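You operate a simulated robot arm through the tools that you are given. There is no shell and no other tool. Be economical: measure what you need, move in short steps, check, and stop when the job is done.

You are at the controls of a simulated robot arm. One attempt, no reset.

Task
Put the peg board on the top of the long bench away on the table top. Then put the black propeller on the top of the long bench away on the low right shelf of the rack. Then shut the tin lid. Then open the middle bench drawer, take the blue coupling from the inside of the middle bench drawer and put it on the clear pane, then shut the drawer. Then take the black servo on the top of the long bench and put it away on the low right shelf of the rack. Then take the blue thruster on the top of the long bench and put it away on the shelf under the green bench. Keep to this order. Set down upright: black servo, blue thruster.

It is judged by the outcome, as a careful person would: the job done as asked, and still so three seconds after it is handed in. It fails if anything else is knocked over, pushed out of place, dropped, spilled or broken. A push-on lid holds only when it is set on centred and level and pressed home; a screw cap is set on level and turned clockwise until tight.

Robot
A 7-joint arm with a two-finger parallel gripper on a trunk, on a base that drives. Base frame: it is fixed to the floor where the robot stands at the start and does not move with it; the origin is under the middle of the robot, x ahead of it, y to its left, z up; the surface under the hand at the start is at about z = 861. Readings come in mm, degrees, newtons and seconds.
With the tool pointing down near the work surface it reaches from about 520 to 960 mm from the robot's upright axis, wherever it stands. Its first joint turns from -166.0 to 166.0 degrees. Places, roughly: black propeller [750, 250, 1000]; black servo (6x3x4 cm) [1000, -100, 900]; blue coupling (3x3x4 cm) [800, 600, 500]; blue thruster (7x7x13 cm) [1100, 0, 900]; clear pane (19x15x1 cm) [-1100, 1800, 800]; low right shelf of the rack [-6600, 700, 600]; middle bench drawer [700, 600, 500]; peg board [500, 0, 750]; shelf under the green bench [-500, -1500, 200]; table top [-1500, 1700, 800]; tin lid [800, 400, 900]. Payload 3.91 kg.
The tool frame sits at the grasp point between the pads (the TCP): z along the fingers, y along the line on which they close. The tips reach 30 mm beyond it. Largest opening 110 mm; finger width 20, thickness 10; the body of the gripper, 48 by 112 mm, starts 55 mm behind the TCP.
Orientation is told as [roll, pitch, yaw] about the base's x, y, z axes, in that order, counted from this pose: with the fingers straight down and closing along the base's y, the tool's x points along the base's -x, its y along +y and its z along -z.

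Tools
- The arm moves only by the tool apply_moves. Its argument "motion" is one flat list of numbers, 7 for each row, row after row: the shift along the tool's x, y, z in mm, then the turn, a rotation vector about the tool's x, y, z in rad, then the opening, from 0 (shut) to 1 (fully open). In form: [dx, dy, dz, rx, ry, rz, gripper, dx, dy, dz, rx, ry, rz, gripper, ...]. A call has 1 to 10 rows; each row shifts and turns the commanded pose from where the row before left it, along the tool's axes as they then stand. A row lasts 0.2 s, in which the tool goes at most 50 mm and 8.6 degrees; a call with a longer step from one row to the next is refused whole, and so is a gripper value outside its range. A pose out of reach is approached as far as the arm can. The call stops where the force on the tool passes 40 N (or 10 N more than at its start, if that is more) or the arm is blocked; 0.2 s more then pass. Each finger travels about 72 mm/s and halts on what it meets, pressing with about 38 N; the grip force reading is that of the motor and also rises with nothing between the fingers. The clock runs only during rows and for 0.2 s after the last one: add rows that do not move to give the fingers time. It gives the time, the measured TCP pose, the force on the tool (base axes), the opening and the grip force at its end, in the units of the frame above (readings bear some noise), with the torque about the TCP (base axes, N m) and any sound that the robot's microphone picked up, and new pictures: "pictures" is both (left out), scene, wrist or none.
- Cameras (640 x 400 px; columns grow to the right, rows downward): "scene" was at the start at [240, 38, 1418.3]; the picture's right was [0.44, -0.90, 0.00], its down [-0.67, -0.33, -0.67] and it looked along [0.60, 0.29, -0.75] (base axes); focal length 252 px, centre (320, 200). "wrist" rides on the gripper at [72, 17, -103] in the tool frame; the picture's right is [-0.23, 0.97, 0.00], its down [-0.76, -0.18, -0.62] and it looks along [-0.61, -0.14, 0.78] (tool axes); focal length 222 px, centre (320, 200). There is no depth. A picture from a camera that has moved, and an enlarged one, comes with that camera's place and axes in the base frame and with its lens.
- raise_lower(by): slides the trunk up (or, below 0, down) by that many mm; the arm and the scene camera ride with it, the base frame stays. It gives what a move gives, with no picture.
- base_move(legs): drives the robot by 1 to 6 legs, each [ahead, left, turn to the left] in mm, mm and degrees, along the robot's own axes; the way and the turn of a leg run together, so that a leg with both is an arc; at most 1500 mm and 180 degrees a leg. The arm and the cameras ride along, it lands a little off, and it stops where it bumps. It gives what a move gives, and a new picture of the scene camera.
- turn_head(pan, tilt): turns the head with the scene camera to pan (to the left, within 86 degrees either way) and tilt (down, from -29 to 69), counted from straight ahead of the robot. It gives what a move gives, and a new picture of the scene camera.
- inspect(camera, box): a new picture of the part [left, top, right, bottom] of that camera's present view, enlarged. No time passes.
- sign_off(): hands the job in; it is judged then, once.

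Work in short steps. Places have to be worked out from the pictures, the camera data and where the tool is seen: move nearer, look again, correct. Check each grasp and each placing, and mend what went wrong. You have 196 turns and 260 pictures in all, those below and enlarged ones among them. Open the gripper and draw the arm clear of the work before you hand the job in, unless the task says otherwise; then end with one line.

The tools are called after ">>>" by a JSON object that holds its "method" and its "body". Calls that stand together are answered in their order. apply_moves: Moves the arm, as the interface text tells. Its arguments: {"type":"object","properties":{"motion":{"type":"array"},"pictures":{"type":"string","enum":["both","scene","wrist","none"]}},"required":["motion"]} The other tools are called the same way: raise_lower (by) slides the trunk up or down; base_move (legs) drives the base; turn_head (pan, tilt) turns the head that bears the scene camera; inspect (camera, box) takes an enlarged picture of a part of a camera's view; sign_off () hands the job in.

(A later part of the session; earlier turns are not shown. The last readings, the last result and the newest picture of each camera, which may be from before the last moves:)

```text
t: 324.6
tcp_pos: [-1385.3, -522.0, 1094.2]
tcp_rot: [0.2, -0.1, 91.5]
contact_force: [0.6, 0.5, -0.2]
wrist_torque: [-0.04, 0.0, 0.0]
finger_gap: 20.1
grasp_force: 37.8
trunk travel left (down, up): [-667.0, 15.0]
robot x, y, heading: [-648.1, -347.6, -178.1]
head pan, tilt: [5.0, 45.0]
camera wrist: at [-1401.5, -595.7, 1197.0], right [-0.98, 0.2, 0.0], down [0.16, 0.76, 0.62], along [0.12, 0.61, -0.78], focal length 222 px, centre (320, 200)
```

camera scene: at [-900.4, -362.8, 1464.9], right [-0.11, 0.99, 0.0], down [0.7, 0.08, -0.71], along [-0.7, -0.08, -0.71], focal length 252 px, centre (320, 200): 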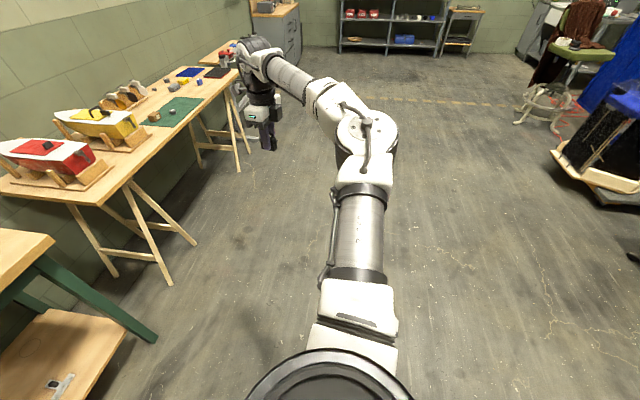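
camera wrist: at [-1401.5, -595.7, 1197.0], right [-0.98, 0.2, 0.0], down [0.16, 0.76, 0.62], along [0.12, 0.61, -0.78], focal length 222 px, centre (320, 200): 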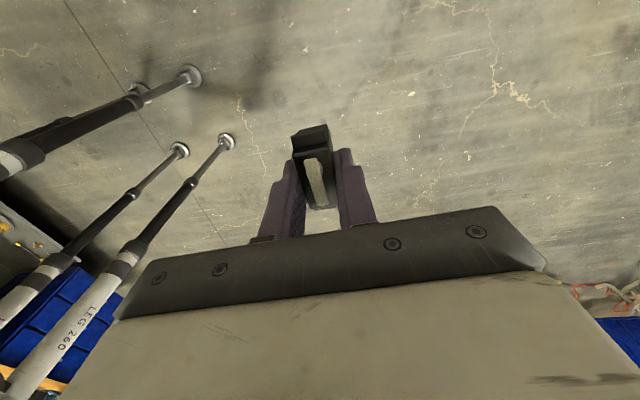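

Servo held. I drive toward the rack.

>>> {"method": "base_move", "body": {"legs": [[0, 0, -1.9], [1200, -290, 0], [1200, -290, 0], [1200, -290, 0]]}}

>>> {"method": "turn_head", "body": {"pan": 0, "tilt": 25}}

```text
t: 342.9
tcp_pos: [-4981.0, 403.7, 1092.6]
tcp_rot: [0.1, -0.1, 89.1]
contact_force: [-0.1, -0.9, -1.0]
wrist_torque: [-0.01, 0.02, 0.02]
finger_gap: 20.2
grasp_force: 38.2
trunk travel left (down, up): [-667.0, 15.0]
robot x, y, heading: [-4235.2, 545.3, 179.0]
head pan, tilt: [5.0, 45.0]
camera scene: at [-4487.4, 543.9, 1464.9], right [-0.07, 1.0, 0.0], down [0.71, 0.05, -0.71], along [-0.71, -0.05, -0.71], focal length 252 px, centre (320, 200)
```

scene: 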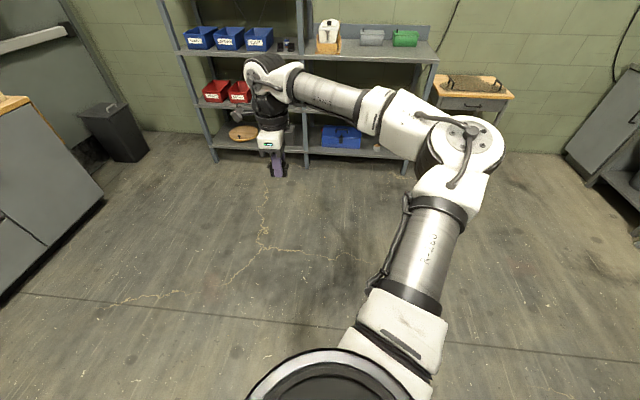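

```text
t: 343.7
tcp_pos: [-4979.5, 402.9, 1092.9]
tcp_rot: [0.1, -0.1, 89.1]
contact_force: [0.0, -0.3, -1.2]
wrist_torque: [0.02, -0.02, -0.03]
finger_gap: 20.0
grasp_force: 38.0
trunk travel left (down, up): [-667.0, 15.0]
robot x, y, heading: [-4235.8, 545.4, 179.2]
head pan, tilt: [0.0, 25.0]
camera scene: at [-4498.2, 551.0, 1495.4], right [0.01, 1.0, 0.0], down [0.42, -0.01, -0.91], along [-0.91, 0.01, -0.42], focal length 252 px, centre (320, 200)
```

scene: 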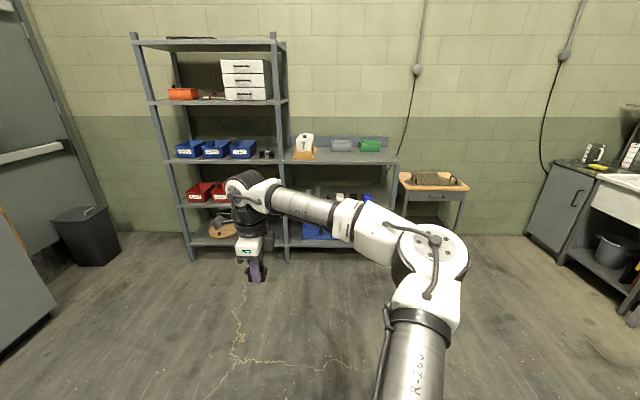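

I approach the rack so the gripper is just before the shelf front at y ≈ 648, then lower the trunk.

>>> {"method": "base_move", "body": {"legs": [[0, 0, 0.9], [640, -122, 0], [630, -122, 0]]}}

>>> {"method": "raise_lower", "body": {"by": -400}}

>>> {"method": "apply_moves", "body": {"motion": [0, 0, 0, 0, 0, 0, 0.1], "pictures": "both"}}

```text
t: 351.0
tcp_pos: [-6274.3, 650.2, 1092.1]
tcp_rot: [0.1, -0.1, 89.5]
contact_force: [0.2, 0.2, -0.9]
wrist_torque: [-0.01, 0.02, 0.02]
finger_gap: 20.1
grasp_force: 38.3
trunk travel left (down, up): [-667.0, 15.0]
robot x, y, heading: [-5529.3, 795.8, 179.4]
head pan, tilt: [0.0, 25.0]
camera scene: at [-5793.8, 800.5, 1495.4], right [0.01, 1.0, 0.0], down [0.42, 0.0, -0.91], along [-0.91, 0.01, -0.42], focal length 252 px, centre (320, 200)
```

scene: 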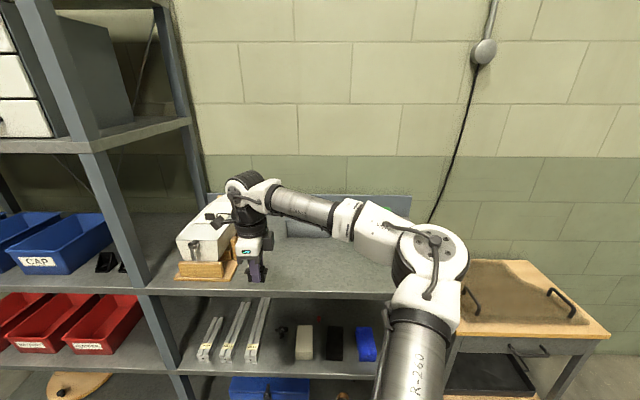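

```text
t: 354.8
tcp_pos: [-6274.5, 650.3, 693.2]
tcp_rot: [0.1, -0.2, 89.4]
contact_force: [0.1, -0.2, -0.8]
wrist_torque: [-0.02, 0.02, 0.01]
finger_gap: 20.1
grasp_force: 38.5
trunk travel left (down, up): [-267.0, 415.0]
robot x, y, heading: [-5532.0, 795.2, 179.7]
head pan, tilt: [0.0, 25.0]
```

```text
t: 355.2
tcp_pos: [-6273.4, 649.8, 692.8]
tcp_rot: [0.1, -0.1, 89.5]
contact_force: [-0.8, 0.2, -0.3]
wrist_torque: [0.02, 0.02, 0.0]
finger_gap: 20.2
grasp_force: 37.8
trunk travel left (down, up): [-267.0, 415.0]
robot x, y, heading: [-5527.7, 793.1, 179.5]
head pan, tilt: [0.0, 25.0]
camera scene: at [-5793.4, 800.4, 1095.5], right [0.01, 1.0, 0.0], down [0.42, 0.0, -0.91], along [-0.91, 0.01, -0.42], focal length 252 px, centre (320, 200)
camera wrist: at [-6291.8, 576.8, 796.6], right [-0.97, 0.24, 0.0], down [0.19, 0.76, 0.62], along [0.15, 0.61, -0.78], focal length 222 px, centre (320, 200)
```

scene: 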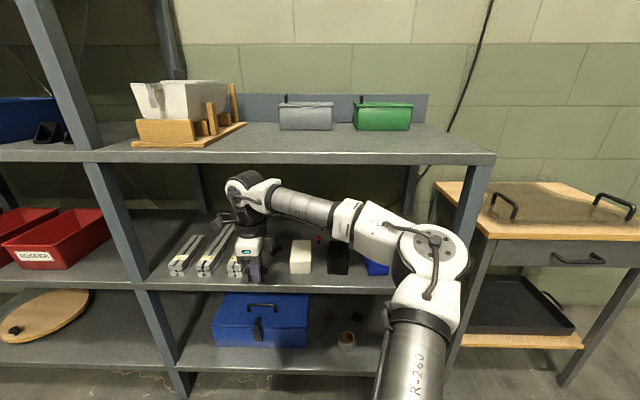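
wrist: 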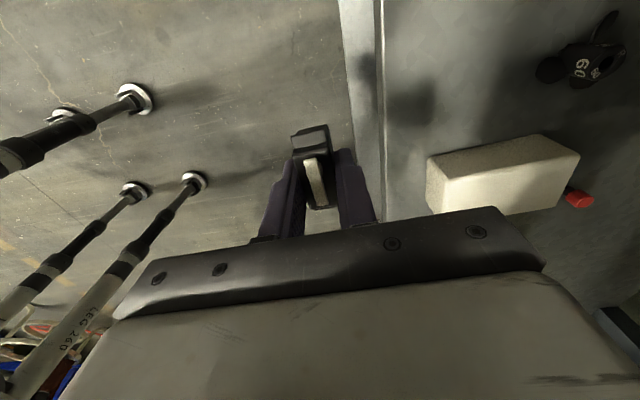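

Prop and white block visible. I shift left 14 mm, lower to 640 and drive in 130 mm.

>>> {"method": "raise_lower", "body": {"by": -52}}

>>> {"method": "base_move", "body": {"legs": [[0, 14, 0], [130, 0, 0]]}}

>>> {"method": "apply_moves", "body": {"motion": [0, 0, 5, 0, 0, 0, 0.1], "pictures": "wrist"}}

```text
t: 356.1
tcp_pos: [-6274.9, 649.8, 640.2]
tcp_rot: [0.1, -0.1, 89.5]
contact_force: [-0.4, -0.5, -0.4]
wrist_torque: [0.01, 0.01, 0.0]
finger_gap: 20.2
grasp_force: 37.9
trunk travel left (down, up): [-215.0, 467.0]
robot x, y, heading: [-5532.3, 796.2, 179.6]
head pan, tilt: [0.0, 25.0]
```

```text
t: 357.8
tcp_pos: [-6403.2, 638.2, 640.7]
tcp_rot: [0.1, -0.1, 89.4]
contact_force: [0.3, -0.2, -0.8]
wrist_torque: [0.01, -0.01, 0.0]
finger_gap: 20.1
grasp_force: 38.2
trunk travel left (down, up): [-215.0, 467.0]
robot x, y, heading: [-5656.2, 781.3, 179.8]
head pan, tilt: [0.0, 25.0]
camera scene: at [-5921.8, 788.0, 1043.5], right [0.01, 1.0, 0.0], down [0.42, 0.0, -0.91], along [-0.91, 0.01, -0.42], focal length 252 px, centre (320, 200)
```

scene: 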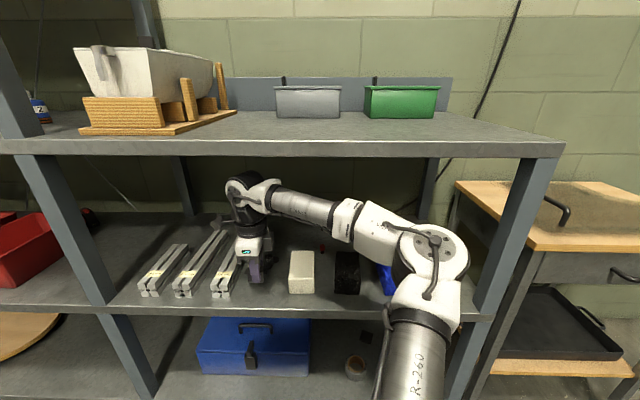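

```text
t: 358.2
tcp_pos: [-6404.4, 637.4, 636.1]
tcp_rot: [0.1, -0.1, 89.3]
contact_force: [-0.6, -1.0, 0.2]
wrist_torque: [-0.03, 0.01, 0.02]
finger_gap: 20.2
grasp_force: 38.5
trunk travel left (down, up): [-215.0, 467.0]
robot x, y, heading: [-5657.5, 782.1, 179.6]
head pan, tilt: [0.0, 25.0]
camera wrist: at [-6420.7, 565.1, 739.9], right [-0.97, 0.24, 0.0], down [0.19, 0.76, 0.62], along [0.15, 0.61, -0.78], focal length 222 px, centre (320, 200)
```

wrist: 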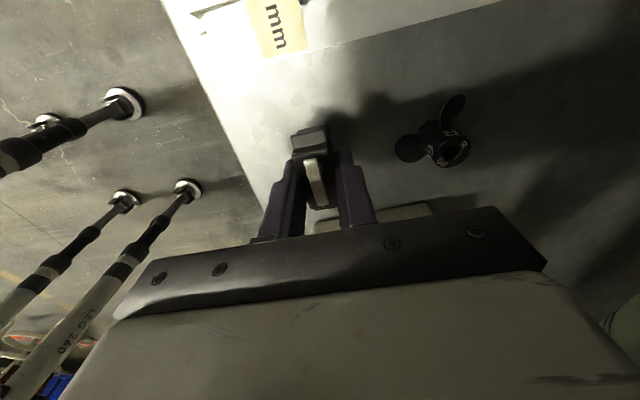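

Good spot, clear of the rails, block and propeller. I lower gently.

>>> {"method": "apply_moves", "body": {"motion": [0, 0, 5, 0, 0, 0, 0.1, 0, 0, 4, 0, 0, 0, 0.1, 0, 0, 3, 0, 0, 0, 0.1, 0, 0, 2.5, 0, 0, 0, 0.1, 0, 0, 2.5, 0, 0, 0, 0.1], "pictures": "none"}}

```text
t: 359.4
tcp_pos: [-6403.0, 638.3, 619.5]
tcp_rot: [0.1, 0.0, 89.4]
contact_force: [0.4, -1.0, 0.0]
wrist_torque: [-0.03, -0.03, 0.0]
finger_gap: 20.0
grasp_force: 38.2
trunk travel left (down, up): [-215.0, 467.0]
robot x, y, heading: [-5660.0, 782.4, 179.2]
head pan, tilt: [0.0, 25.0]
```

>>> {"method": "apply_moves", "body": {"motion": [0, 0, 2, 0, 0, 0, 0.1, 0, 0, 2, 0, 0, 0, 0.1, 0, 0, 1.5, 0, 0, 0, 0.1], "pictures": "none"}}

```text
t: 360.2
tcp_pos: [-6403.5, 638.0, 617.6]
tcp_rot: [0.4, -0.1, 89.4]
contact_force: [7.6, 3.7, 28.6]
wrist_torque: [0.14, -0.31, 0.01]
finger_gap: 20.2
grasp_force: 38.3
trunk travel left (down, up): [-215.0, 467.0]
robot x, y, heading: [-5659.8, 781.2, 179.4]
head pan, tilt: [0.0, 25.0]
```

Seated on the shelf. I ease off 3 mm, open, and rise.

>>> {"method": "apply_moves", "body": {"motion": [0, 0, -3, 0, 0, 0, 0.1, 0, 0, 0, 0, 0, 0, 0.25, 0, 0, 0, 0, 0, 0, 0.4, 0, 0, 0, 0, 0, 0, 0.4, 0, 0, -15, 0, 0, 0, 0.4, 0, 0, -20, 0, 0, 0, 0.4], "pictures": "wrist"}}

>>> {"method": "inspect", "body": {"camera": "wrist", "box": [220, 70, 480, 235]}}

```text
t: 361.6
tcp_pos: [-6403.2, 638.3, 650.0]
tcp_rot: [0.0, -0.1, 89.4]
contact_force: [-0.4, 0.9, 0.3]
wrist_torque: [0.03, -0.03, -0.04]
finger_gap: 44.2
grasp_force: 0.1
trunk travel left (down, up): [-215.0, 467.0]
robot x, y, heading: [-5658.9, 780.3, 179.6]
head pan, tilt: [0.0, 25.0]
camera wrist: at [-6420.5, 564.6, 753.8], right [-0.97, 0.24, 0.0], down [0.19, 0.76, 0.62], along [0.15, 0.61, -0.78], focal length 222 px, centre (320, 200)
```

wrist: 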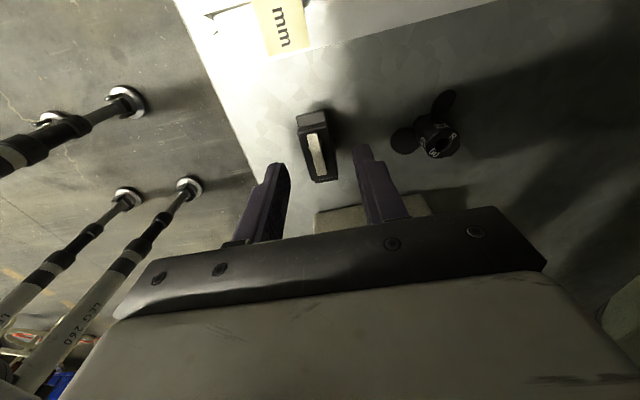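

```text
2.42 times, centred on (350, 152) of wrist
camera zoom: at [-6420.5, 564.6, 753.8], right [-0.97, 0.24, 0.0], down [0.19, 0.76, 0.62], along [0.15, 0.61, -0.78], focal length 538 px, centre (247, 315)
```

zoom: 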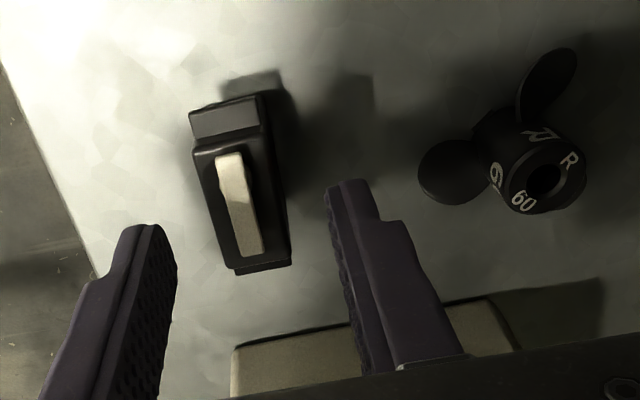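

Servo upright. I rise 22 mm more so the finger clears it, and back out.

>>> {"method": "apply_moves", "body": {"motion": [0, 0, -22, 0, 0, 0, 0.4], "pictures": "none"}}

>>> {"method": "base_move", "body": {"legs": [[-450, 0, 0]]}}

>>> {"method": "raise_lower", "body": {"by": 400}}

>>> {"method": "turn_head", "body": {"pan": 0, "tilt": 25}}

```text
t: 362.0
tcp_pos: [-6403.4, 638.3, 673.6]
tcp_rot: [0.1, -0.2, 89.4]
contact_force: [-0.5, 1.0, 0.2]
wrist_torque: [0.0, 0.01, 0.0]
finger_gap: 43.8
grasp_force: 0.1
trunk travel left (down, up): [-215.0, 467.0]
robot x, y, heading: [-5656.6, 780.8, 179.4]
head pan, tilt: [0.0, 25.0]
```

```text
t: 364.7
tcp_pos: [-5951.9, 626.6, 673.7]
tcp_rot: [0.1, -0.1, 90.2]
contact_force: [0.2, -0.3, -0.3]
wrist_torque: [0.0, 0.01, -0.02]
finger_gap: 44.0
grasp_force: 0.0
trunk travel left (down, up): [-215.0, 467.0]
robot x, y, heading: [-5209.6, 778.9, -179.9]
head pan, tilt: [0.0, 25.0]
camera scene: at [-5472.7, 783.2, 1043.5], right [0.0, 1.0, 0.0], down [0.42, 0.0, -0.91], along [-0.91, 0.0, -0.42], focal length 252 px, centre (320, 200)
```

scene: 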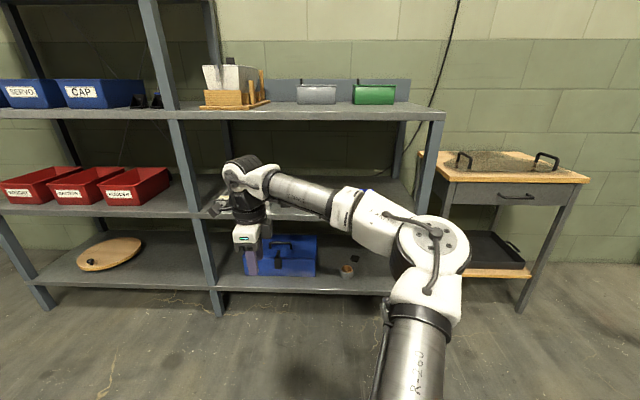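

```text
t: 368.6
tcp_pos: [-5951.6, 625.7, 1073.6]
tcp_rot: [0.1, -0.1, 90.1]
contact_force: [0.2, 0.9, 0.3]
wrist_torque: [-0.01, -0.01, -0.02]
finger_gap: 44.0
grasp_force: 0.0
trunk travel left (down, up): [-615.0, 67.0]
robot x, y, heading: [-5208.7, 781.7, -179.7]
head pan, tilt: [0.0, 25.0]
```

```text
t: 369.2
tcp_pos: [-5951.9, 626.6, 1074.1]
tcp_rot: [0.1, 0.0, 90.2]
contact_force: [0.1, 0.3, -0.2]
wrist_torque: [-0.04, 0.0, -0.01]
finger_gap: 43.8
grasp_force: 0.1
trunk travel left (down, up): [-615.0, 67.0]
robot x, y, heading: [-5209.7, 782.0, -179.9]
head pan, tilt: [0.0, 25.0]
camera scene: at [-5472.6, 783.2, 1443.5], right [0.0, 1.0, 0.0], down [0.42, 0.0, -0.91], along [-0.91, 0.0, -0.42], focal length 252 px, centre (320, 200)
```

scene: 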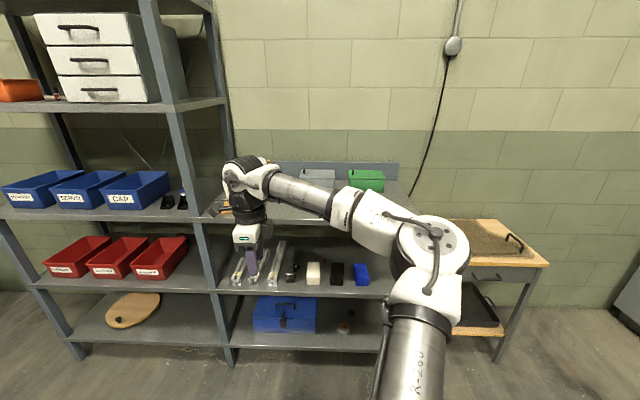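

Servo and propeller sit well. I drive back toward the long bench and look at the green bench on the way.

>>> {"method": "base_move", "body": {"legs": [[0, 0, 179.9], [1450, -330, 0], [1450, -330, 0], [1450, -300, 0]]}}

>>> {"method": "turn_head", "body": {"pan": -75, "tilt": 35}}

```text
t: 397.9
tcp_pos: [-173.9, -363.8, 1073.7]
tcp_rot: [0.2, -0.1, -94.5]
contact_force: [-0.9, -0.3, -0.1]
wrist_torque: [0.03, 0.0, -0.02]
finger_gap: 44.1
grasp_force: 0.1
trunk travel left (down, up): [-615.0, 67.0]
robot x, y, heading: [-928.1, -456.9, -4.5]
head pan, tilt: [0.0, 25.0]
camera scene: at [-664.8, -473.5, 1443.5], right [-0.08, -1.0, 0.0], down [-0.42, 0.03, -0.91], along [0.9, -0.07, -0.42], focal length 252 px, centre (320, 200)
```

scene: 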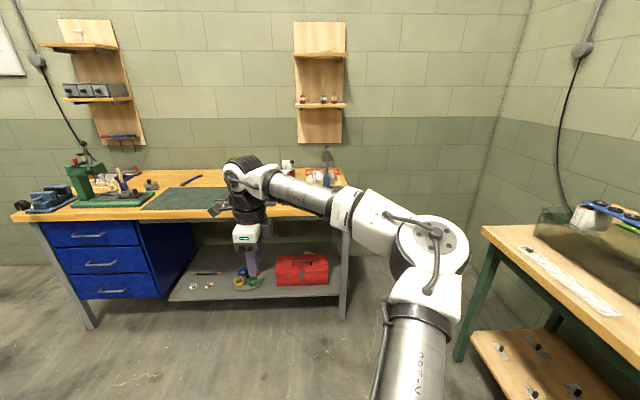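

```text
t: 399.4
tcp_pos: [-172.6, -363.8, 1075.0]
tcp_rot: [0.1, -0.1, -94.6]
contact_force: [0.3, 0.0, 0.4]
wrist_torque: [-0.01, 0.01, -0.05]
finger_gap: 44.0
grasp_force: 0.1
trunk travel left (down, up): [-615.0, 67.0]
robot x, y, heading: [-927.4, -458.5, -4.8]
head pan, tilt: [-75.0, 35.0]
camera scene: at [-740.8, -552.7, 1427.8], right [-0.98, -0.18, 0.0], down [-0.1, 0.56, -0.82], along [0.15, -0.81, -0.57], focal length 252 px, centre (320, 200)
```

scene: 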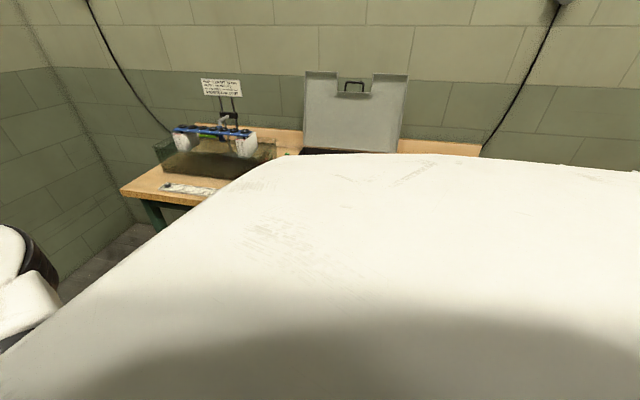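

The green bench's front is at y ≈ −1330 with a wooden shelf at z ≈ 200 and plenty of clearance. First I fetch the thruster (≈[1040, −5]).

>>> {"method": "base_move", "body": {"legs": [[0, 0, 4.7], [0, 288, 0], [1060, 0, 0]]}}

>>> {"method": "turn_head", "body": {"pan": 10, "tilt": 42}}

>>> {"method": "inspect", "body": {"camera": "wrist", "box": [0, 0, 640, 400]}}

```text
t: 407.7
tcp_pos: [865.6, 1.6, 1074.1]
tcp_rot: [0.1, -0.1, -89.0]
contact_force: [0.1, -0.4, 0.3]
wrist_torque: [0.02, -0.06, 0.0]
finger_gap: 43.9
grasp_force: 0.2
trunk travel left (down, up): [-615.0, 67.0]
robot x, y, heading: [127.9, -163.7, 1.1]
head pan, tilt: [-75.0, 35.0]
camera scene: at [320.6, -242.2, 1427.7], right [-0.96, -0.28, 0.0], down [-0.16, 0.55, -0.82], along [0.23, -0.79, -0.57], focal length 252 px, centre (320, 200)
```

scene: 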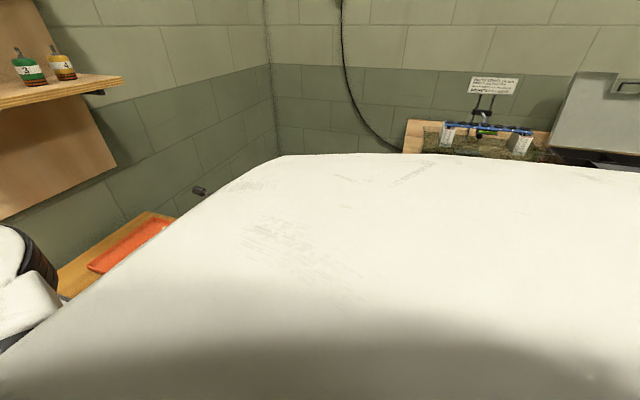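

```text
t: 409.2
tcp_pos: [866.1, 2.4, 1074.3]
tcp_rot: [0.1, 0.0, -89.1]
contact_force: [-0.5, -0.5, 0.1]
wrist_torque: [-0.01, 0.02, 0.04]
finger_gap: 44.0
grasp_force: 0.0
trunk travel left (down, up): [-615.0, 67.0]
robot x, y, heading: [123.2, -161.9, 1.2]
head pan, tilt: [10.0, 42.0]
camera scene: at [378.0, -141.6, 1417.3], right [0.19, -0.98, 0.0], down [-0.66, -0.13, -0.74], along [0.73, 0.14, -0.67], focal length 252 px, centre (320, 200)
```

scene: 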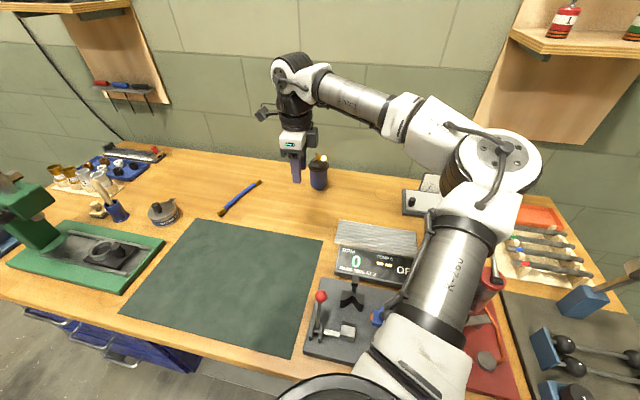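

```text
1.00 times, centred on (320, 200) of wrist (not enlarged: the box is as wide or as high as the picture)
camera zoom: at [881.1, 73.5, 1177.3], right [0.98, -0.21, 0.0], down [-0.17, -0.76, 0.62], along [-0.13, -0.61, -0.78], focal length 222 px, centre (320, 200)
```

zoom: 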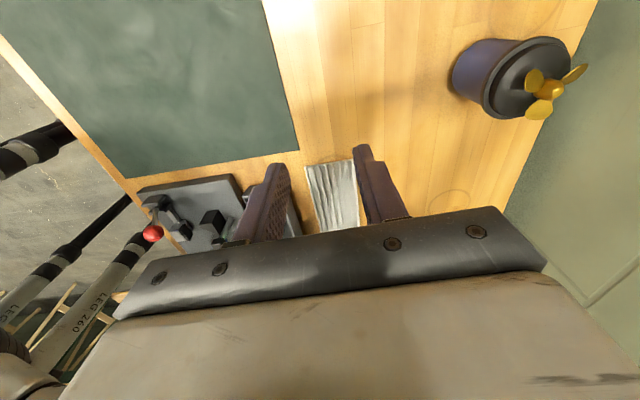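

>>> {"method": "inspect", "body": {"camera": "scene", "box": [280, 140, 360, 200]}}

>>> {"method": "apply_moves", "body": {"motion": [14, 40, -10, 0, 0, 0, 0.7, 14, 40, -10, 0, 0, 0, 1, 14, 40, -5, 0, 0, 0, 1, 10, 10, 0, 0, 0, 0, 1], "pictures": "wrist"}}

```text
6.67 times, centred on (320, 170) of scene
camera zoom: at [378.0, -141.6, 1417.3], right [0.19, -0.98, 0.0], down [-0.66, -0.13, -0.74], along [0.73, 0.14, -0.67], focal length 1680 px, centre (320, 400)
```

zoom: 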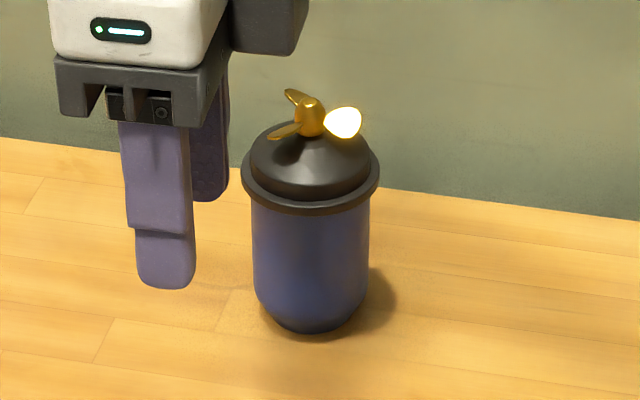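

```text
t: 410.2
tcp_pos: [994.6, 55.7, 1099.1]
tcp_rot: [0.1, -0.2, -89.0]
contact_force: [-1.0, 1.0, -0.2]
wrist_torque: [-0.02, -0.01, 0.0]
finger_gap: 110.2
grasp_force: 0.1
trunk travel left (down, up): [-615.0, 67.0]
robot x, y, heading: [127.0, -165.0, 1.1]
head pan, tilt: [10.0, 42.0]
camera wrist: at [1009.1, 127.1, 1202.3], right [0.98, -0.21, 0.0], down [-0.16, -0.76, 0.62], along [-0.13, -0.61, -0.78], focal length 222 px, centre (320, 200)
```

wrist: 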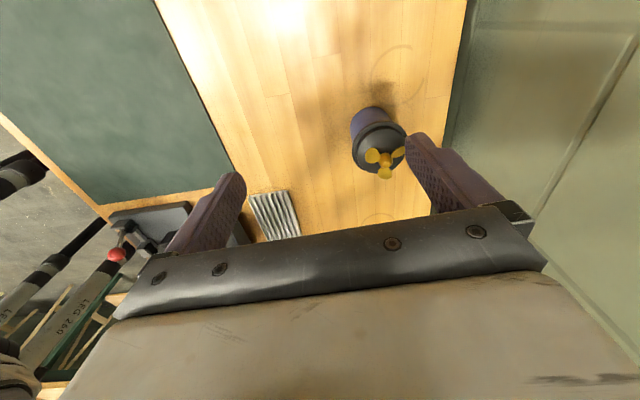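

The thruster's flange (Ø69, z ≈ 942) is the widest part, with the brass propeller above (top ≈ 991). Centre ≈ [1053, −5]. I go above it at z≈1045 to check centring.

>>> {"method": "apply_moves", "body": {"motion": [-21, 19, 18, 0, 0, 0, 1, -21, 19, 18, 0, 0, 0, 1, -20, 19, 18, 0, 0, 0, 1, 0, 0, 0, 0, 0, 0, 1], "pictures": "wrist"}}

>>> {"method": "inspect", "body": {"camera": "wrist", "box": [220, 80, 420, 205]}}

```text
t: 411.2
tcp_pos: [1055.1, -6.4, 1042.5]
tcp_rot: [0.1, -0.1, -89.0]
contact_force: [0.1, -0.5, 0.4]
wrist_torque: [-0.02, 0.01, -0.03]
finger_gap: 109.9
grasp_force: 0.1
trunk travel left (down, up): [-615.0, 67.0]
robot x, y, heading: [127.1, -159.3, 1.0]
head pan, tilt: [10.0, 42.0]
camera wrist: at [1069.5, 64.9, 1146.5], right [0.98, -0.21, 0.0], down [-0.17, -0.76, 0.62], along [-0.13, -0.61, -0.78], focal length 222 px, centre (320, 200)
```

wrist: 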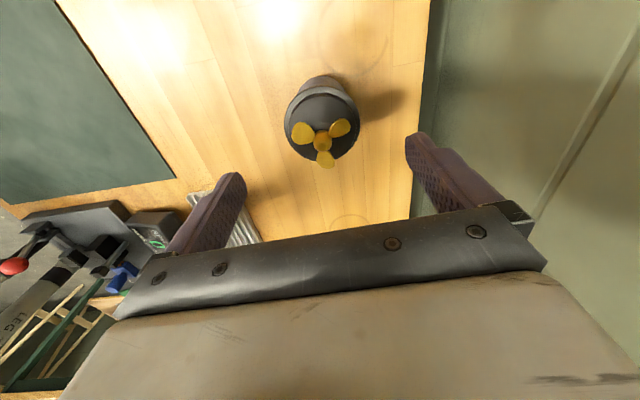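

```text
3.20 times, centred on (320, 142) of wrist
camera zoom: at [1069.5, 64.9, 1146.5], right [0.98, -0.21, 0.0], down [-0.17, -0.76, 0.62], along [-0.13, -0.61, -0.78], focal length 711 px, centre (320, 384)
```

zoom: 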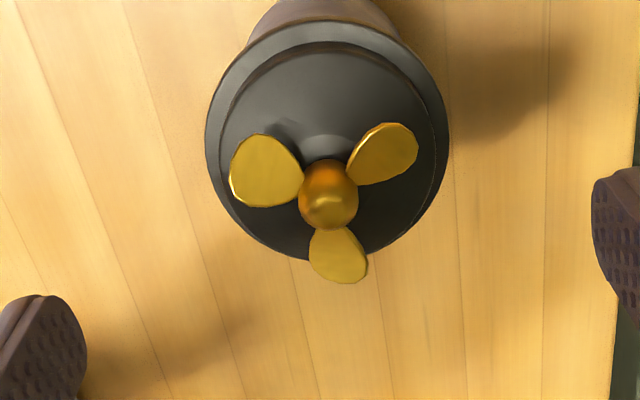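

Centred. I descend to z ≈ 957 and close on the flange.

>>> {"method": "apply_moves", "body": {"motion": [-2.5, 1, 30, 0, 0, 0, 1, 0, 0, 30, 0, 0, 0, 1, 0, 0, 25, 0, 0, 0, 1, 0, 0, 0, 0, 0, 0, 0.75, 0, 0, 0, 0, 0, 0, 0.55, 0, 0, 0, 0, 0, 0, 0.45, 0, 0, 0, 0, 0, 0, 0.45], "pictures": "both"}}

>>> {"method": "inspect", "body": {"camera": "scene", "box": [270, 110, 366, 200]}}

```text
t: 412.9
tcp_pos: [1053.2, -7.5, 960.3]
tcp_rot: [0.2, -0.1, -89.0]
contact_force: [1.5, 0.3, 2.6]
wrist_torque: [-0.01, -0.02, 0.02]
finger_gap: 68.1
grasp_force: 38.2
trunk travel left (down, up): [-615.0, 67.0]
robot x, y, heading: [125.5, -165.8, 0.8]
head pan, tilt: [10.0, 42.0]
camera scene: at [377.8, -141.6, 1417.3], right [0.19, -0.98, 0.0], down [-0.66, -0.13, -0.74], along [0.73, 0.14, -0.67], focal length 252 px, centre (320, 200)
camera wrist: at [1068.1, 65.0, 1063.4], right [0.98, -0.21, 0.0], down [-0.17, -0.76, 0.62], along [-0.13, -0.61, -0.78], focal length 222 px, centre (320, 200)
```

scene: 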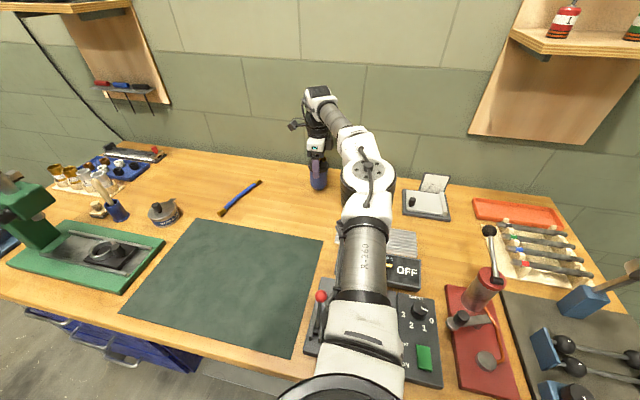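
wrist: 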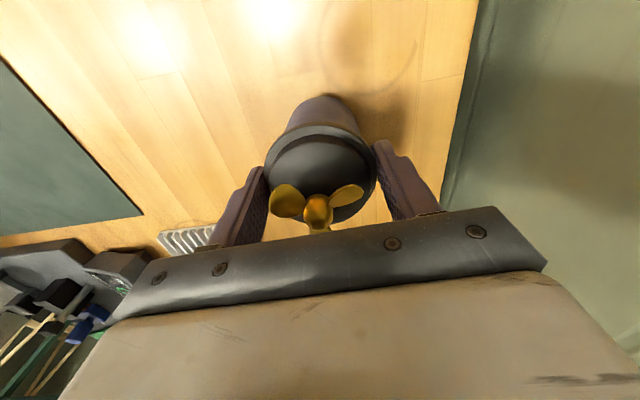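

```text
4.44 times, centred on (318, 155) of scene
camera zoom: at [377.8, -141.6, 1417.3], right [0.19, -0.98, 0.0], down [-0.66, -0.13, -0.74], along [0.73, 0.14, -0.67], focal length 1120 px, centre (329, 400)
```

zoom: 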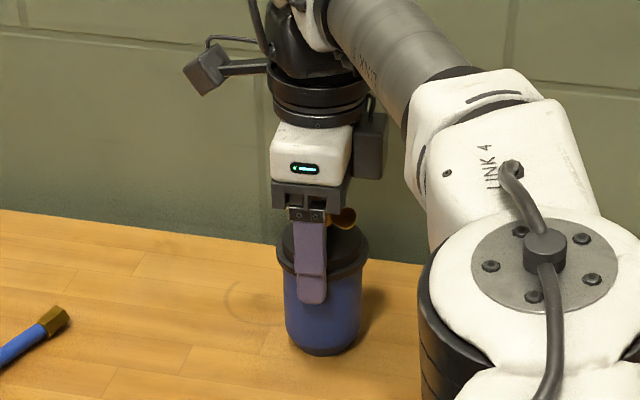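

Flange gripped (gap 68). I lift slowly and check that it hangs straight.

>>> {"method": "apply_moves", "body": {"motion": [0, 0, -15, 0, 0, 0, 0.4, 0, 0, -20, 0, 0, 0, 0.4, 0, 0, -30, 0, 0, 0, 0.4, 0, 0, -30, 0, 0, 0, 0.4, 0, 0, -30, 0, 0, 0, 0.4], "pictures": "wrist"}}

>>> {"method": "inspect", "body": {"camera": "scene", "box": [270, 90, 366, 180]}}

```text
t: 414.1
tcp_pos: [1046.2, -9.4, 1085.8]
tcp_rot: [0.0, -0.1, -89.0]
contact_force: [0.8, -0.4, -3.6]
wrist_torque: [0.03, -0.02, -0.01]
finger_gap: 67.7
grasp_force: 37.9
out of reach, approached as far as the arm can: row 5
trunk travel left (down, up): [-615.0, 67.0]
robot x, y, heading: [124.8, -161.5, 1.1]
head pan, tilt: [10.0, 42.0]
camera wrist: at [1061.2, 62.4, 1189.0], right [0.98, -0.21, 0.0], down [-0.16, -0.76, 0.62], along [-0.13, -0.61, -0.78], focal length 222 px, centre (320, 200)
```

wrist: 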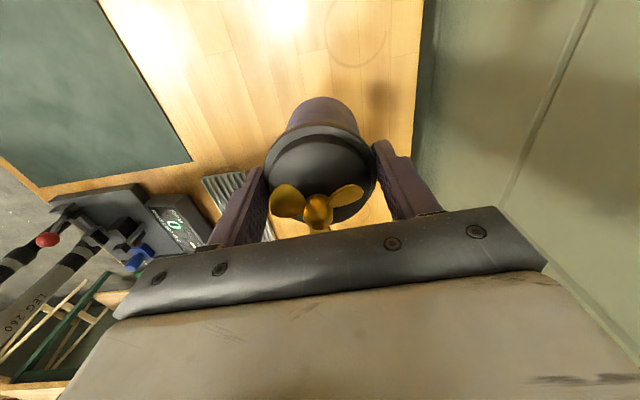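

```text
4.44 times, centred on (318, 135) of scene
camera zoom: at [377.6, -141.6, 1417.3], right [0.19, -0.98, 0.0], down [-0.66, -0.13, -0.74], along [0.73, 0.14, -0.67], focal length 1120 px, centre (329, 489)
```

zoom: 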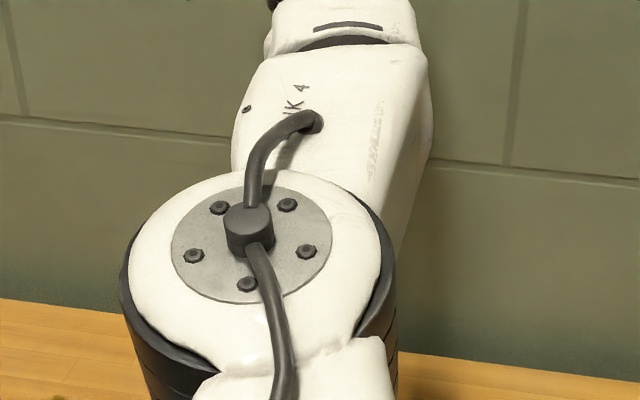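

Held securely (3.6 N). I raise the trunk, back away, and retract the arm a bit, then turn to face the green bench.

>>> {"method": "raise_lower", "body": {"by": 60}}

>>> {"method": "base_move", "body": {"legs": [[-600, 0, 0]]}}

>>> {"method": "apply_moves", "body": {"motion": [10, -40, 0, 0, 0, 0, 0.4, 10, -40, 0, 0, 0, 0, 0.4, 10, -40, 0, 0, 0, 0, 0.4, 10, -40, 0, 0, 0, 0, 0.4, 0, 0, 0, 0, 0, 0, 0.4], "pictures": "none"}}

>>> {"method": "base_move", "body": {"legs": [[0, 0, -91]]}}

>>> {"method": "turn_head", "body": {"pan": -15, "tilt": 35}}

```text
t: 415.1
tcp_pos: [1047.2, -9.7, 1144.6]
tcp_rot: [0.1, -0.1, -89.0]
contact_force: [0.5, 0.9, -2.9]
wrist_torque: [0.01, 0.03, 0.04]
finger_gap: 67.8
grasp_force: 37.5
trunk travel left (down, up): [-675.0, 7.0]
robot x, y, heading: [126.9, -166.3, 1.4]
head pan, tilt: [10.0, 42.0]
```

```text
t: 418.4
tcp_pos: [448.0, 5.8, 1145.1]
tcp_rot: [0.1, -0.1, -86.4]
contact_force: [0.5, 0.2, -3.5]
wrist_torque: [-0.03, -0.01, 0.02]
finger_gap: 68.0
grasp_force: 38.3
trunk travel left (down, up): [-675.0, 7.0]
robot x, y, heading: [-464.8, -187.0, 3.5]
head pan, tilt: [10.0, 42.0]
camera scene: at [-212.6, -154.6, 1477.3], right [0.24, -0.97, 0.0], down [-0.65, -0.16, -0.74], along [0.72, 0.17, -0.67], focal length 252 px, centre (320, 200)
```

scene: 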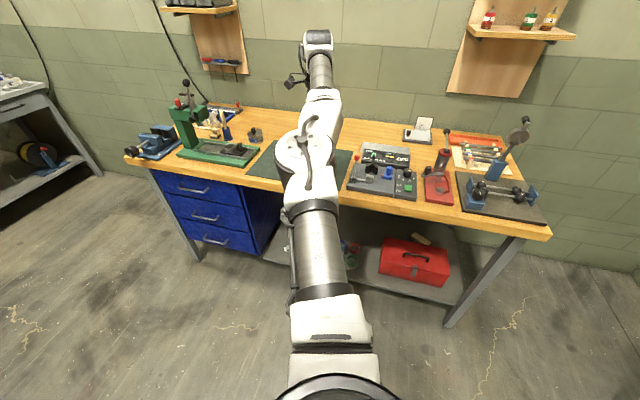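

```text
t: 419.6
tcp_pos: [412.1, 79.8, 1184.8]
tcp_rot: [0.0, -0.1, -86.6]
contact_force: [-0.2, 0.3, -3.0]
wrist_torque: [0.05, 0.01, -0.01]
finger_gap: 68.3
grasp_force: 38.2
out of reach, approached as far as the arm can: row 1, 2, 3, 4
trunk travel left (down, up): [-675.0, 7.0]
robot x, y, heading: [-460.8, -188.2, 3.8]
head pan, tilt: [10.0, 42.0]
```

```text
t: 423.9
tcp_pos: [-192.5, -1062.8, 1184.2]
tcp_rot: [0.1, -0.2, -176.4]
contact_force: [0.2, -0.2, -2.9]
wrist_torque: [0.02, 0.0, 0.02]
finger_gap: 67.9
grasp_force: 38.0
trunk travel left (down, up): [-675.0, 7.0]
robot x, y, heading: [-465.2, -188.3, -86.2]
head pan, tilt: [10.0, 42.0]
camera scene: at [-432.4, -436.2, 1477.2], right [-0.97, -0.24, 0.0], down [-0.16, 0.65, -0.74], along [0.18, -0.72, -0.67], focal length 252 px, centre (320, 200)
```

scene: 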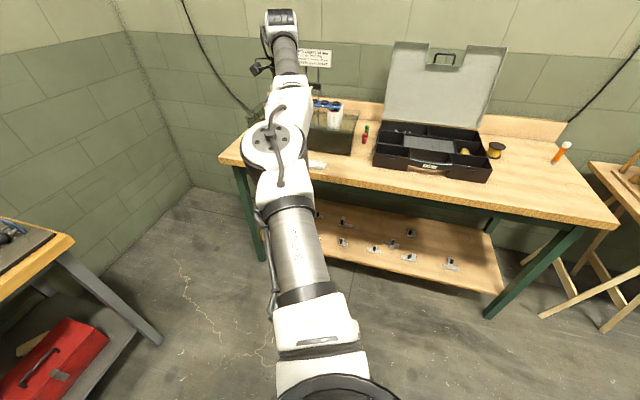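

```text
t: 424.8
tcp_pos: [-192.9, -1062.1, 1184.1]
tcp_rot: [0.0, -0.1, -176.3]
contact_force: [0.6, 0.0, -4.2]
wrist_torque: [0.02, 0.01, 0.0]
finger_gap: 67.7
grasp_force: 37.4
trunk travel left (down, up): [-675.0, 7.0]
robot x, y, heading: [-461.7, -187.8, -86.1]
head pan, tilt: [-15.0, 35.0]
camera scene: at [-469.3, -441.4, 1487.7], right [-0.98, 0.19, 0.0], down [0.11, 0.56, -0.82], along [-0.16, -0.8, -0.57], focal length 252 px, centre (320, 200)
```

scene: 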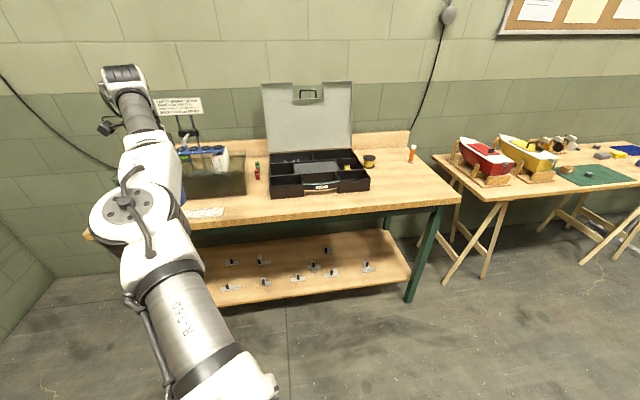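

The shelf has small clamps; free space at its right end around [−1130, −1490] (z ≈ 200). The arm needs to be lower and more compact for the trunk to reach; I retract and lower it first.

>>> {"method": "apply_moves", "body": {"motion": [-6, -15, 40, 0, 0, 0, 0.4, -6, -25, 38, 0, 0, 0, 0.4, -6, -25, 38, 0, 0, 0, 0.4, -6, -25, 38, 0, 0, 0, 0.4, -6, -25, 38, 0, 0, 0, 0.4, -6, -25, 36, 0, 0, 0, 0.4], "pictures": "both"}}

```text
t: 426.2
tcp_pos: [-168.4, -1092.6, 984.5]
tcp_rot: [-0.1, -0.2, -176.3]
contact_force: [0.2, 0.4, -3.2]
wrist_torque: [-0.02, 0.0, -0.02]
finger_gap: 68.1
grasp_force: 38.1
out of reach, approached as far as the arm can: row 1, 2, 3, 4, 5, 6
trunk travel left (down, up): [-675.0, 7.0]
robot x, y, heading: [-463.4, -183.6, -86.2]
head pan, tilt: [-15.0, 35.0]
camera scene: at [-469.1, -441.7, 1487.6], right [-0.98, 0.19, 0.0], down [0.11, 0.56, -0.82], along [-0.16, -0.8, -0.57], focal length 252 px, centre (320, 200)
camera wrist: at [-95.0, -1105.6, 1087.8], right [-0.16, -0.99, 0.0], down [-0.77, 0.13, 0.63], along [-0.62, 0.1, -0.78], focal length 222 px, centre (320, 200)
```

scene: 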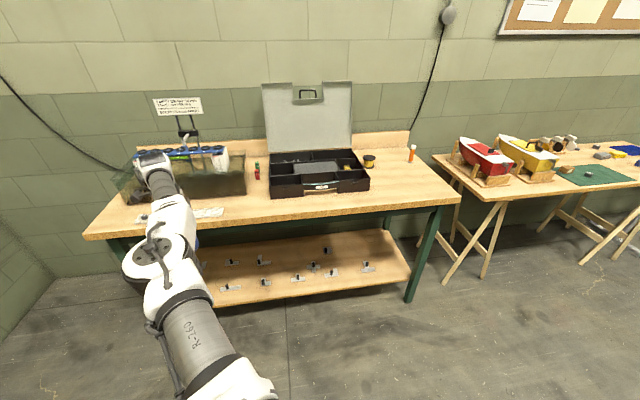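
wrist: 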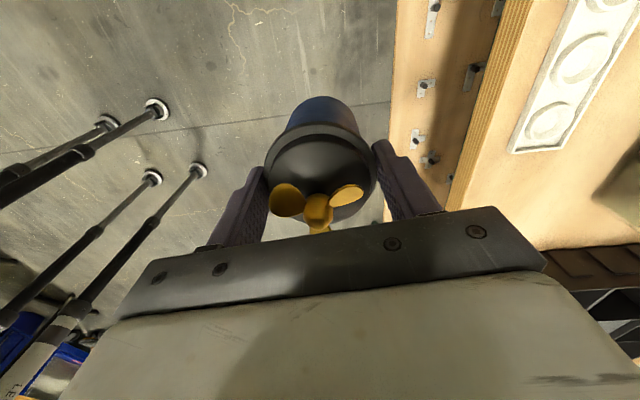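

The arm seems stuck in a stretched posture. I test a small inward move.

>>> {"method": "apply_moves", "body": {"motion": [0, -30, 0, 0, 0, 0, 0.4, 0, -30, 0, 0, 0, 0, 0.4], "pictures": "none"}}

```text
t: 426.8
tcp_pos: [-150.9, -1085.2, 989.0]
tcp_rot: [0.0, -0.2, -176.4]
contact_force: [0.4, 0.3, -2.9]
wrist_torque: [0.0, -0.03, 0.01]
finger_gap: 68.1
grasp_force: 38.1
out of reach, approached as far as the arm can: row 1, 2
trunk travel left (down, up): [-675.0, 7.0]
robot x, y, heading: [-463.0, -188.9, -86.2]
head pan, tilt: [-15.0, 35.0]
```

It drifts sideways, suggesting a wrist joint limit. I try turning the tool about its axis to free it.

>>> {"method": "apply_moves", "body": {"motion": [0, 0, 0, 0, 0, -0.14, 0.4, 0, 0, 0, 0, 0, -0.14, 0.4, 0, 0, 0, 0, 0, -0.14, 0.4, 0, 0, 0, 0, 0, -0.14, 0.4], "pictures": "scene"}}

```text
t: 427.8
tcp_pos: [-149.7, -1085.1, 988.5]
tcp_rot: [0.0, 0.0, -144.1]
contact_force: [-0.1, 0.1, -3.9]
wrist_torque: [-0.03, 0.0, -0.03]
finger_gap: 68.1
grasp_force: 37.6
trunk travel left (down, up): [-675.0, 7.0]
robot x, y, heading: [-464.9, -188.7, -86.2]
head pan, tilt: [-15.0, 35.0]
camera scene: at [-469.4, -441.4, 1487.7], right [-0.98, 0.19, 0.0], down [0.11, 0.56, -0.82], along [-0.16, -0.8, -0.57], focal length 252 px, centre (320, 200)
```

scene: 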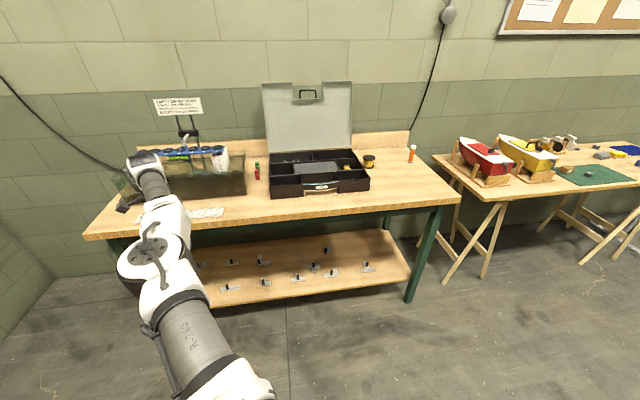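

>>> {"method": "apply_moves", "body": {"motion": [11, -38, 0, 0, 0, 0, 0.4, 11, -38, 0, 0, 0, 0, 0.4], "pictures": "none"}}

```text
t: 428.4
tcp_pos: [-145.9, -1081.3, 989.6]
tcp_rot: [-0.2, -0.1, -144.1]
contact_force: [-0.1, 0.2, -3.2]
wrist_torque: [0.03, -0.01, -0.03]
finger_gap: 68.2
grasp_force: 38.1
out of reach, approached as far as the arm can: row 1, 2
trunk travel left (down, up): [-675.0, 7.0]
robot x, y, heading: [-461.0, -190.7, -86.2]
head pan, tilt: [-15.0, 35.0]
```

It is at the workspace boundary (elbow straight). I move sideways along a chord, which takes it inside the boundary.

>>> {"method": "apply_moves", "body": {"motion": [-34, -21, 0, 0, 0, 0, 0.4, -34, -21, 0, 0, 0, 0, 0.4, -34, -21, 0, 0, 0, 0, 0.4, -34, -21, 0, 0, 0, 0, 0.4, -34, -21, 0, 0, 0, 0, 0.4], "pictures": "scene"}}

```text
t: 429.6
tcp_pos: [-334.8, -1139.5, 993.5]
tcp_rot: [-0.3, 0.0, -144.1]
contact_force: [-0.6, 0.4, -3.5]
wrist_torque: [0.01, 0.02, 0.0]
finger_gap: 67.9
grasp_force: 38.0
out of reach, approached as far as the arm can: row 1, 2, 3, 4, 5
trunk travel left (down, up): [-675.0, 7.0]
robot x, y, heading: [-462.2, -192.5, -86.2]
head pan, tilt: [-15.0, 35.0]
camera scene: at [-470.0, -441.4, 1487.7], right [-0.98, 0.19, 0.0], down [0.11, 0.56, -0.82], along [-0.16, -0.8, -0.57], focal length 252 px, centre (320, 200)
```

scene: 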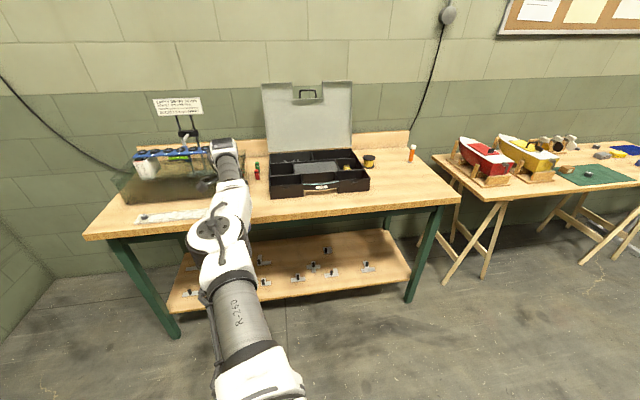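

The elbow is exactly straight; moving left (the direction in which the elbow flexes) combined with inward should release it.

>>> {"method": "apply_moves", "body": {"motion": [47, 0, 0, 0, 0, 0, 0.4, 47, 0, 0, 0, 0, 0, 0.4, 47, 0, 0, 0, 0, 0, 0.4, 47, 0, 0, 0, 0, 0, 0.4, 47, 0, 0, 0, 0, 0, 0.4], "pictures": "none"}}

```text
t: 430.8
tcp_pos: [-120.7, -1069.6, 998.1]
tcp_rot: [-0.3, -0.2, -144.2]
contact_force: [-0.3, 0.9, -3.0]
wrist_torque: [0.04, -0.01, 0.0]
finger_gap: 68.3
grasp_force: 38.1
out of reach, approached as far as the arm can: row 1, 2, 3, 4, 5
trunk travel left (down, up): [-675.0, 7.0]
robot x, y, heading: [-463.0, -186.1, -86.2]
head pan, tilt: [-15.0, 35.0]
```

>>> {"method": "apply_moves", "body": {"motion": [17.6, -28, -33, 0, 0, 0, 0.4, 17.6, -28, -33, 0, 0, 0, 0.4, 17.6, -28, -33, 0, 0, 0, 0.4, 17.6, -28, -33, 0, 0, 0, 0.4, 17.6, -28, -33, 0, 0, 0, 0.4], "pictures": "scene"}}

```text
t: 432.0
tcp_pos: [-75.7, -1000.2, 1185.9]
tcp_rot: [-0.2, 0.0, -144.3]
contact_force: [0.5, 0.1, -2.5]
wrist_torque: [-0.01, 0.01, -0.03]
finger_gap: 68.1
grasp_force: 38.3
out of reach, approached as far as the arm can: row 1, 2, 3, 4, 5
trunk travel left (down, up): [-675.0, 7.0]
robot x, y, heading: [-460.8, -188.5, -86.2]
head pan, tilt: [-15.0, 35.0]
camera scene: at [-469.3, -440.4, 1487.8], right [-0.98, 0.19, 0.0], down [0.11, 0.56, -0.82], along [-0.16, -0.8, -0.57], focal length 252 px, centre (320, 200)
```

scene: 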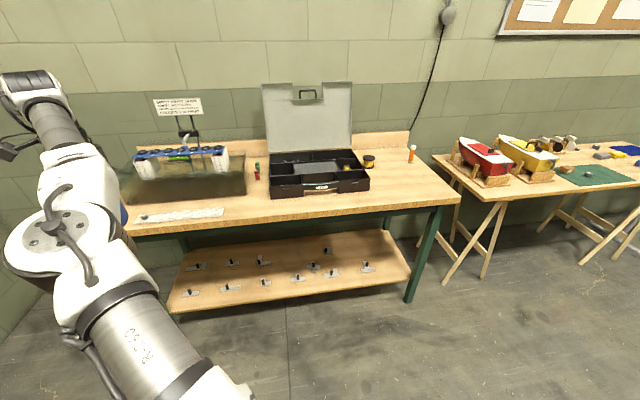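

The elbow has flipped to its other side. I stretch outward and left to bring it back through straight, then pull inward.

>>> {"method": "apply_moves", "body": {"motion": [13.6, 44, 0, 0, 0, 0, 0.4, 13.6, 44, 0, 0, 0, 0, 0.4, 13.6, 44, 0, 0, 0, 0, 0.4, 35, 22, 0, 0, 0, 0, 0.4, 35, 22, 0, 0, 0, 0, 0.4, 38, 15, 0, 0, 0, 0, 0.4, 41, 8, 0, 0, 0, 0, 0.4, 41, 8, 0, 0, 0, 0, 0.4], "pictures": "scene"}}

```text
t: 433.8
tcp_pos: [74.8, -883.6, 1159.4]
tcp_rot: [-0.1, -0.3, -144.1]
contact_force: [-0.2, 0.4, -2.3]
wrist_torque: [0.04, 0.05, -0.03]
finger_gap: 68.1
grasp_force: 37.7
out of reach, approached as far as the arm can: row 1, 2, 3, 4, 5, 6, 7, 8
trunk travel left (down, up): [-675.0, 7.0]
robot x, y, heading: [-458.8, -190.8, -86.2]
head pan, tilt: [-15.0, 35.0]
camera scene: at [-468.2, -440.3, 1487.9], right [-0.98, 0.19, 0.0], down [0.11, 0.56, -0.82], along [-0.16, -0.8, -0.57], focal length 252 px, centre (320, 200)
```

scene: 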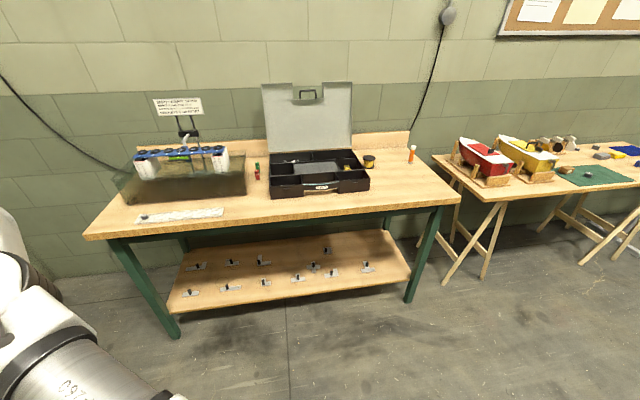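

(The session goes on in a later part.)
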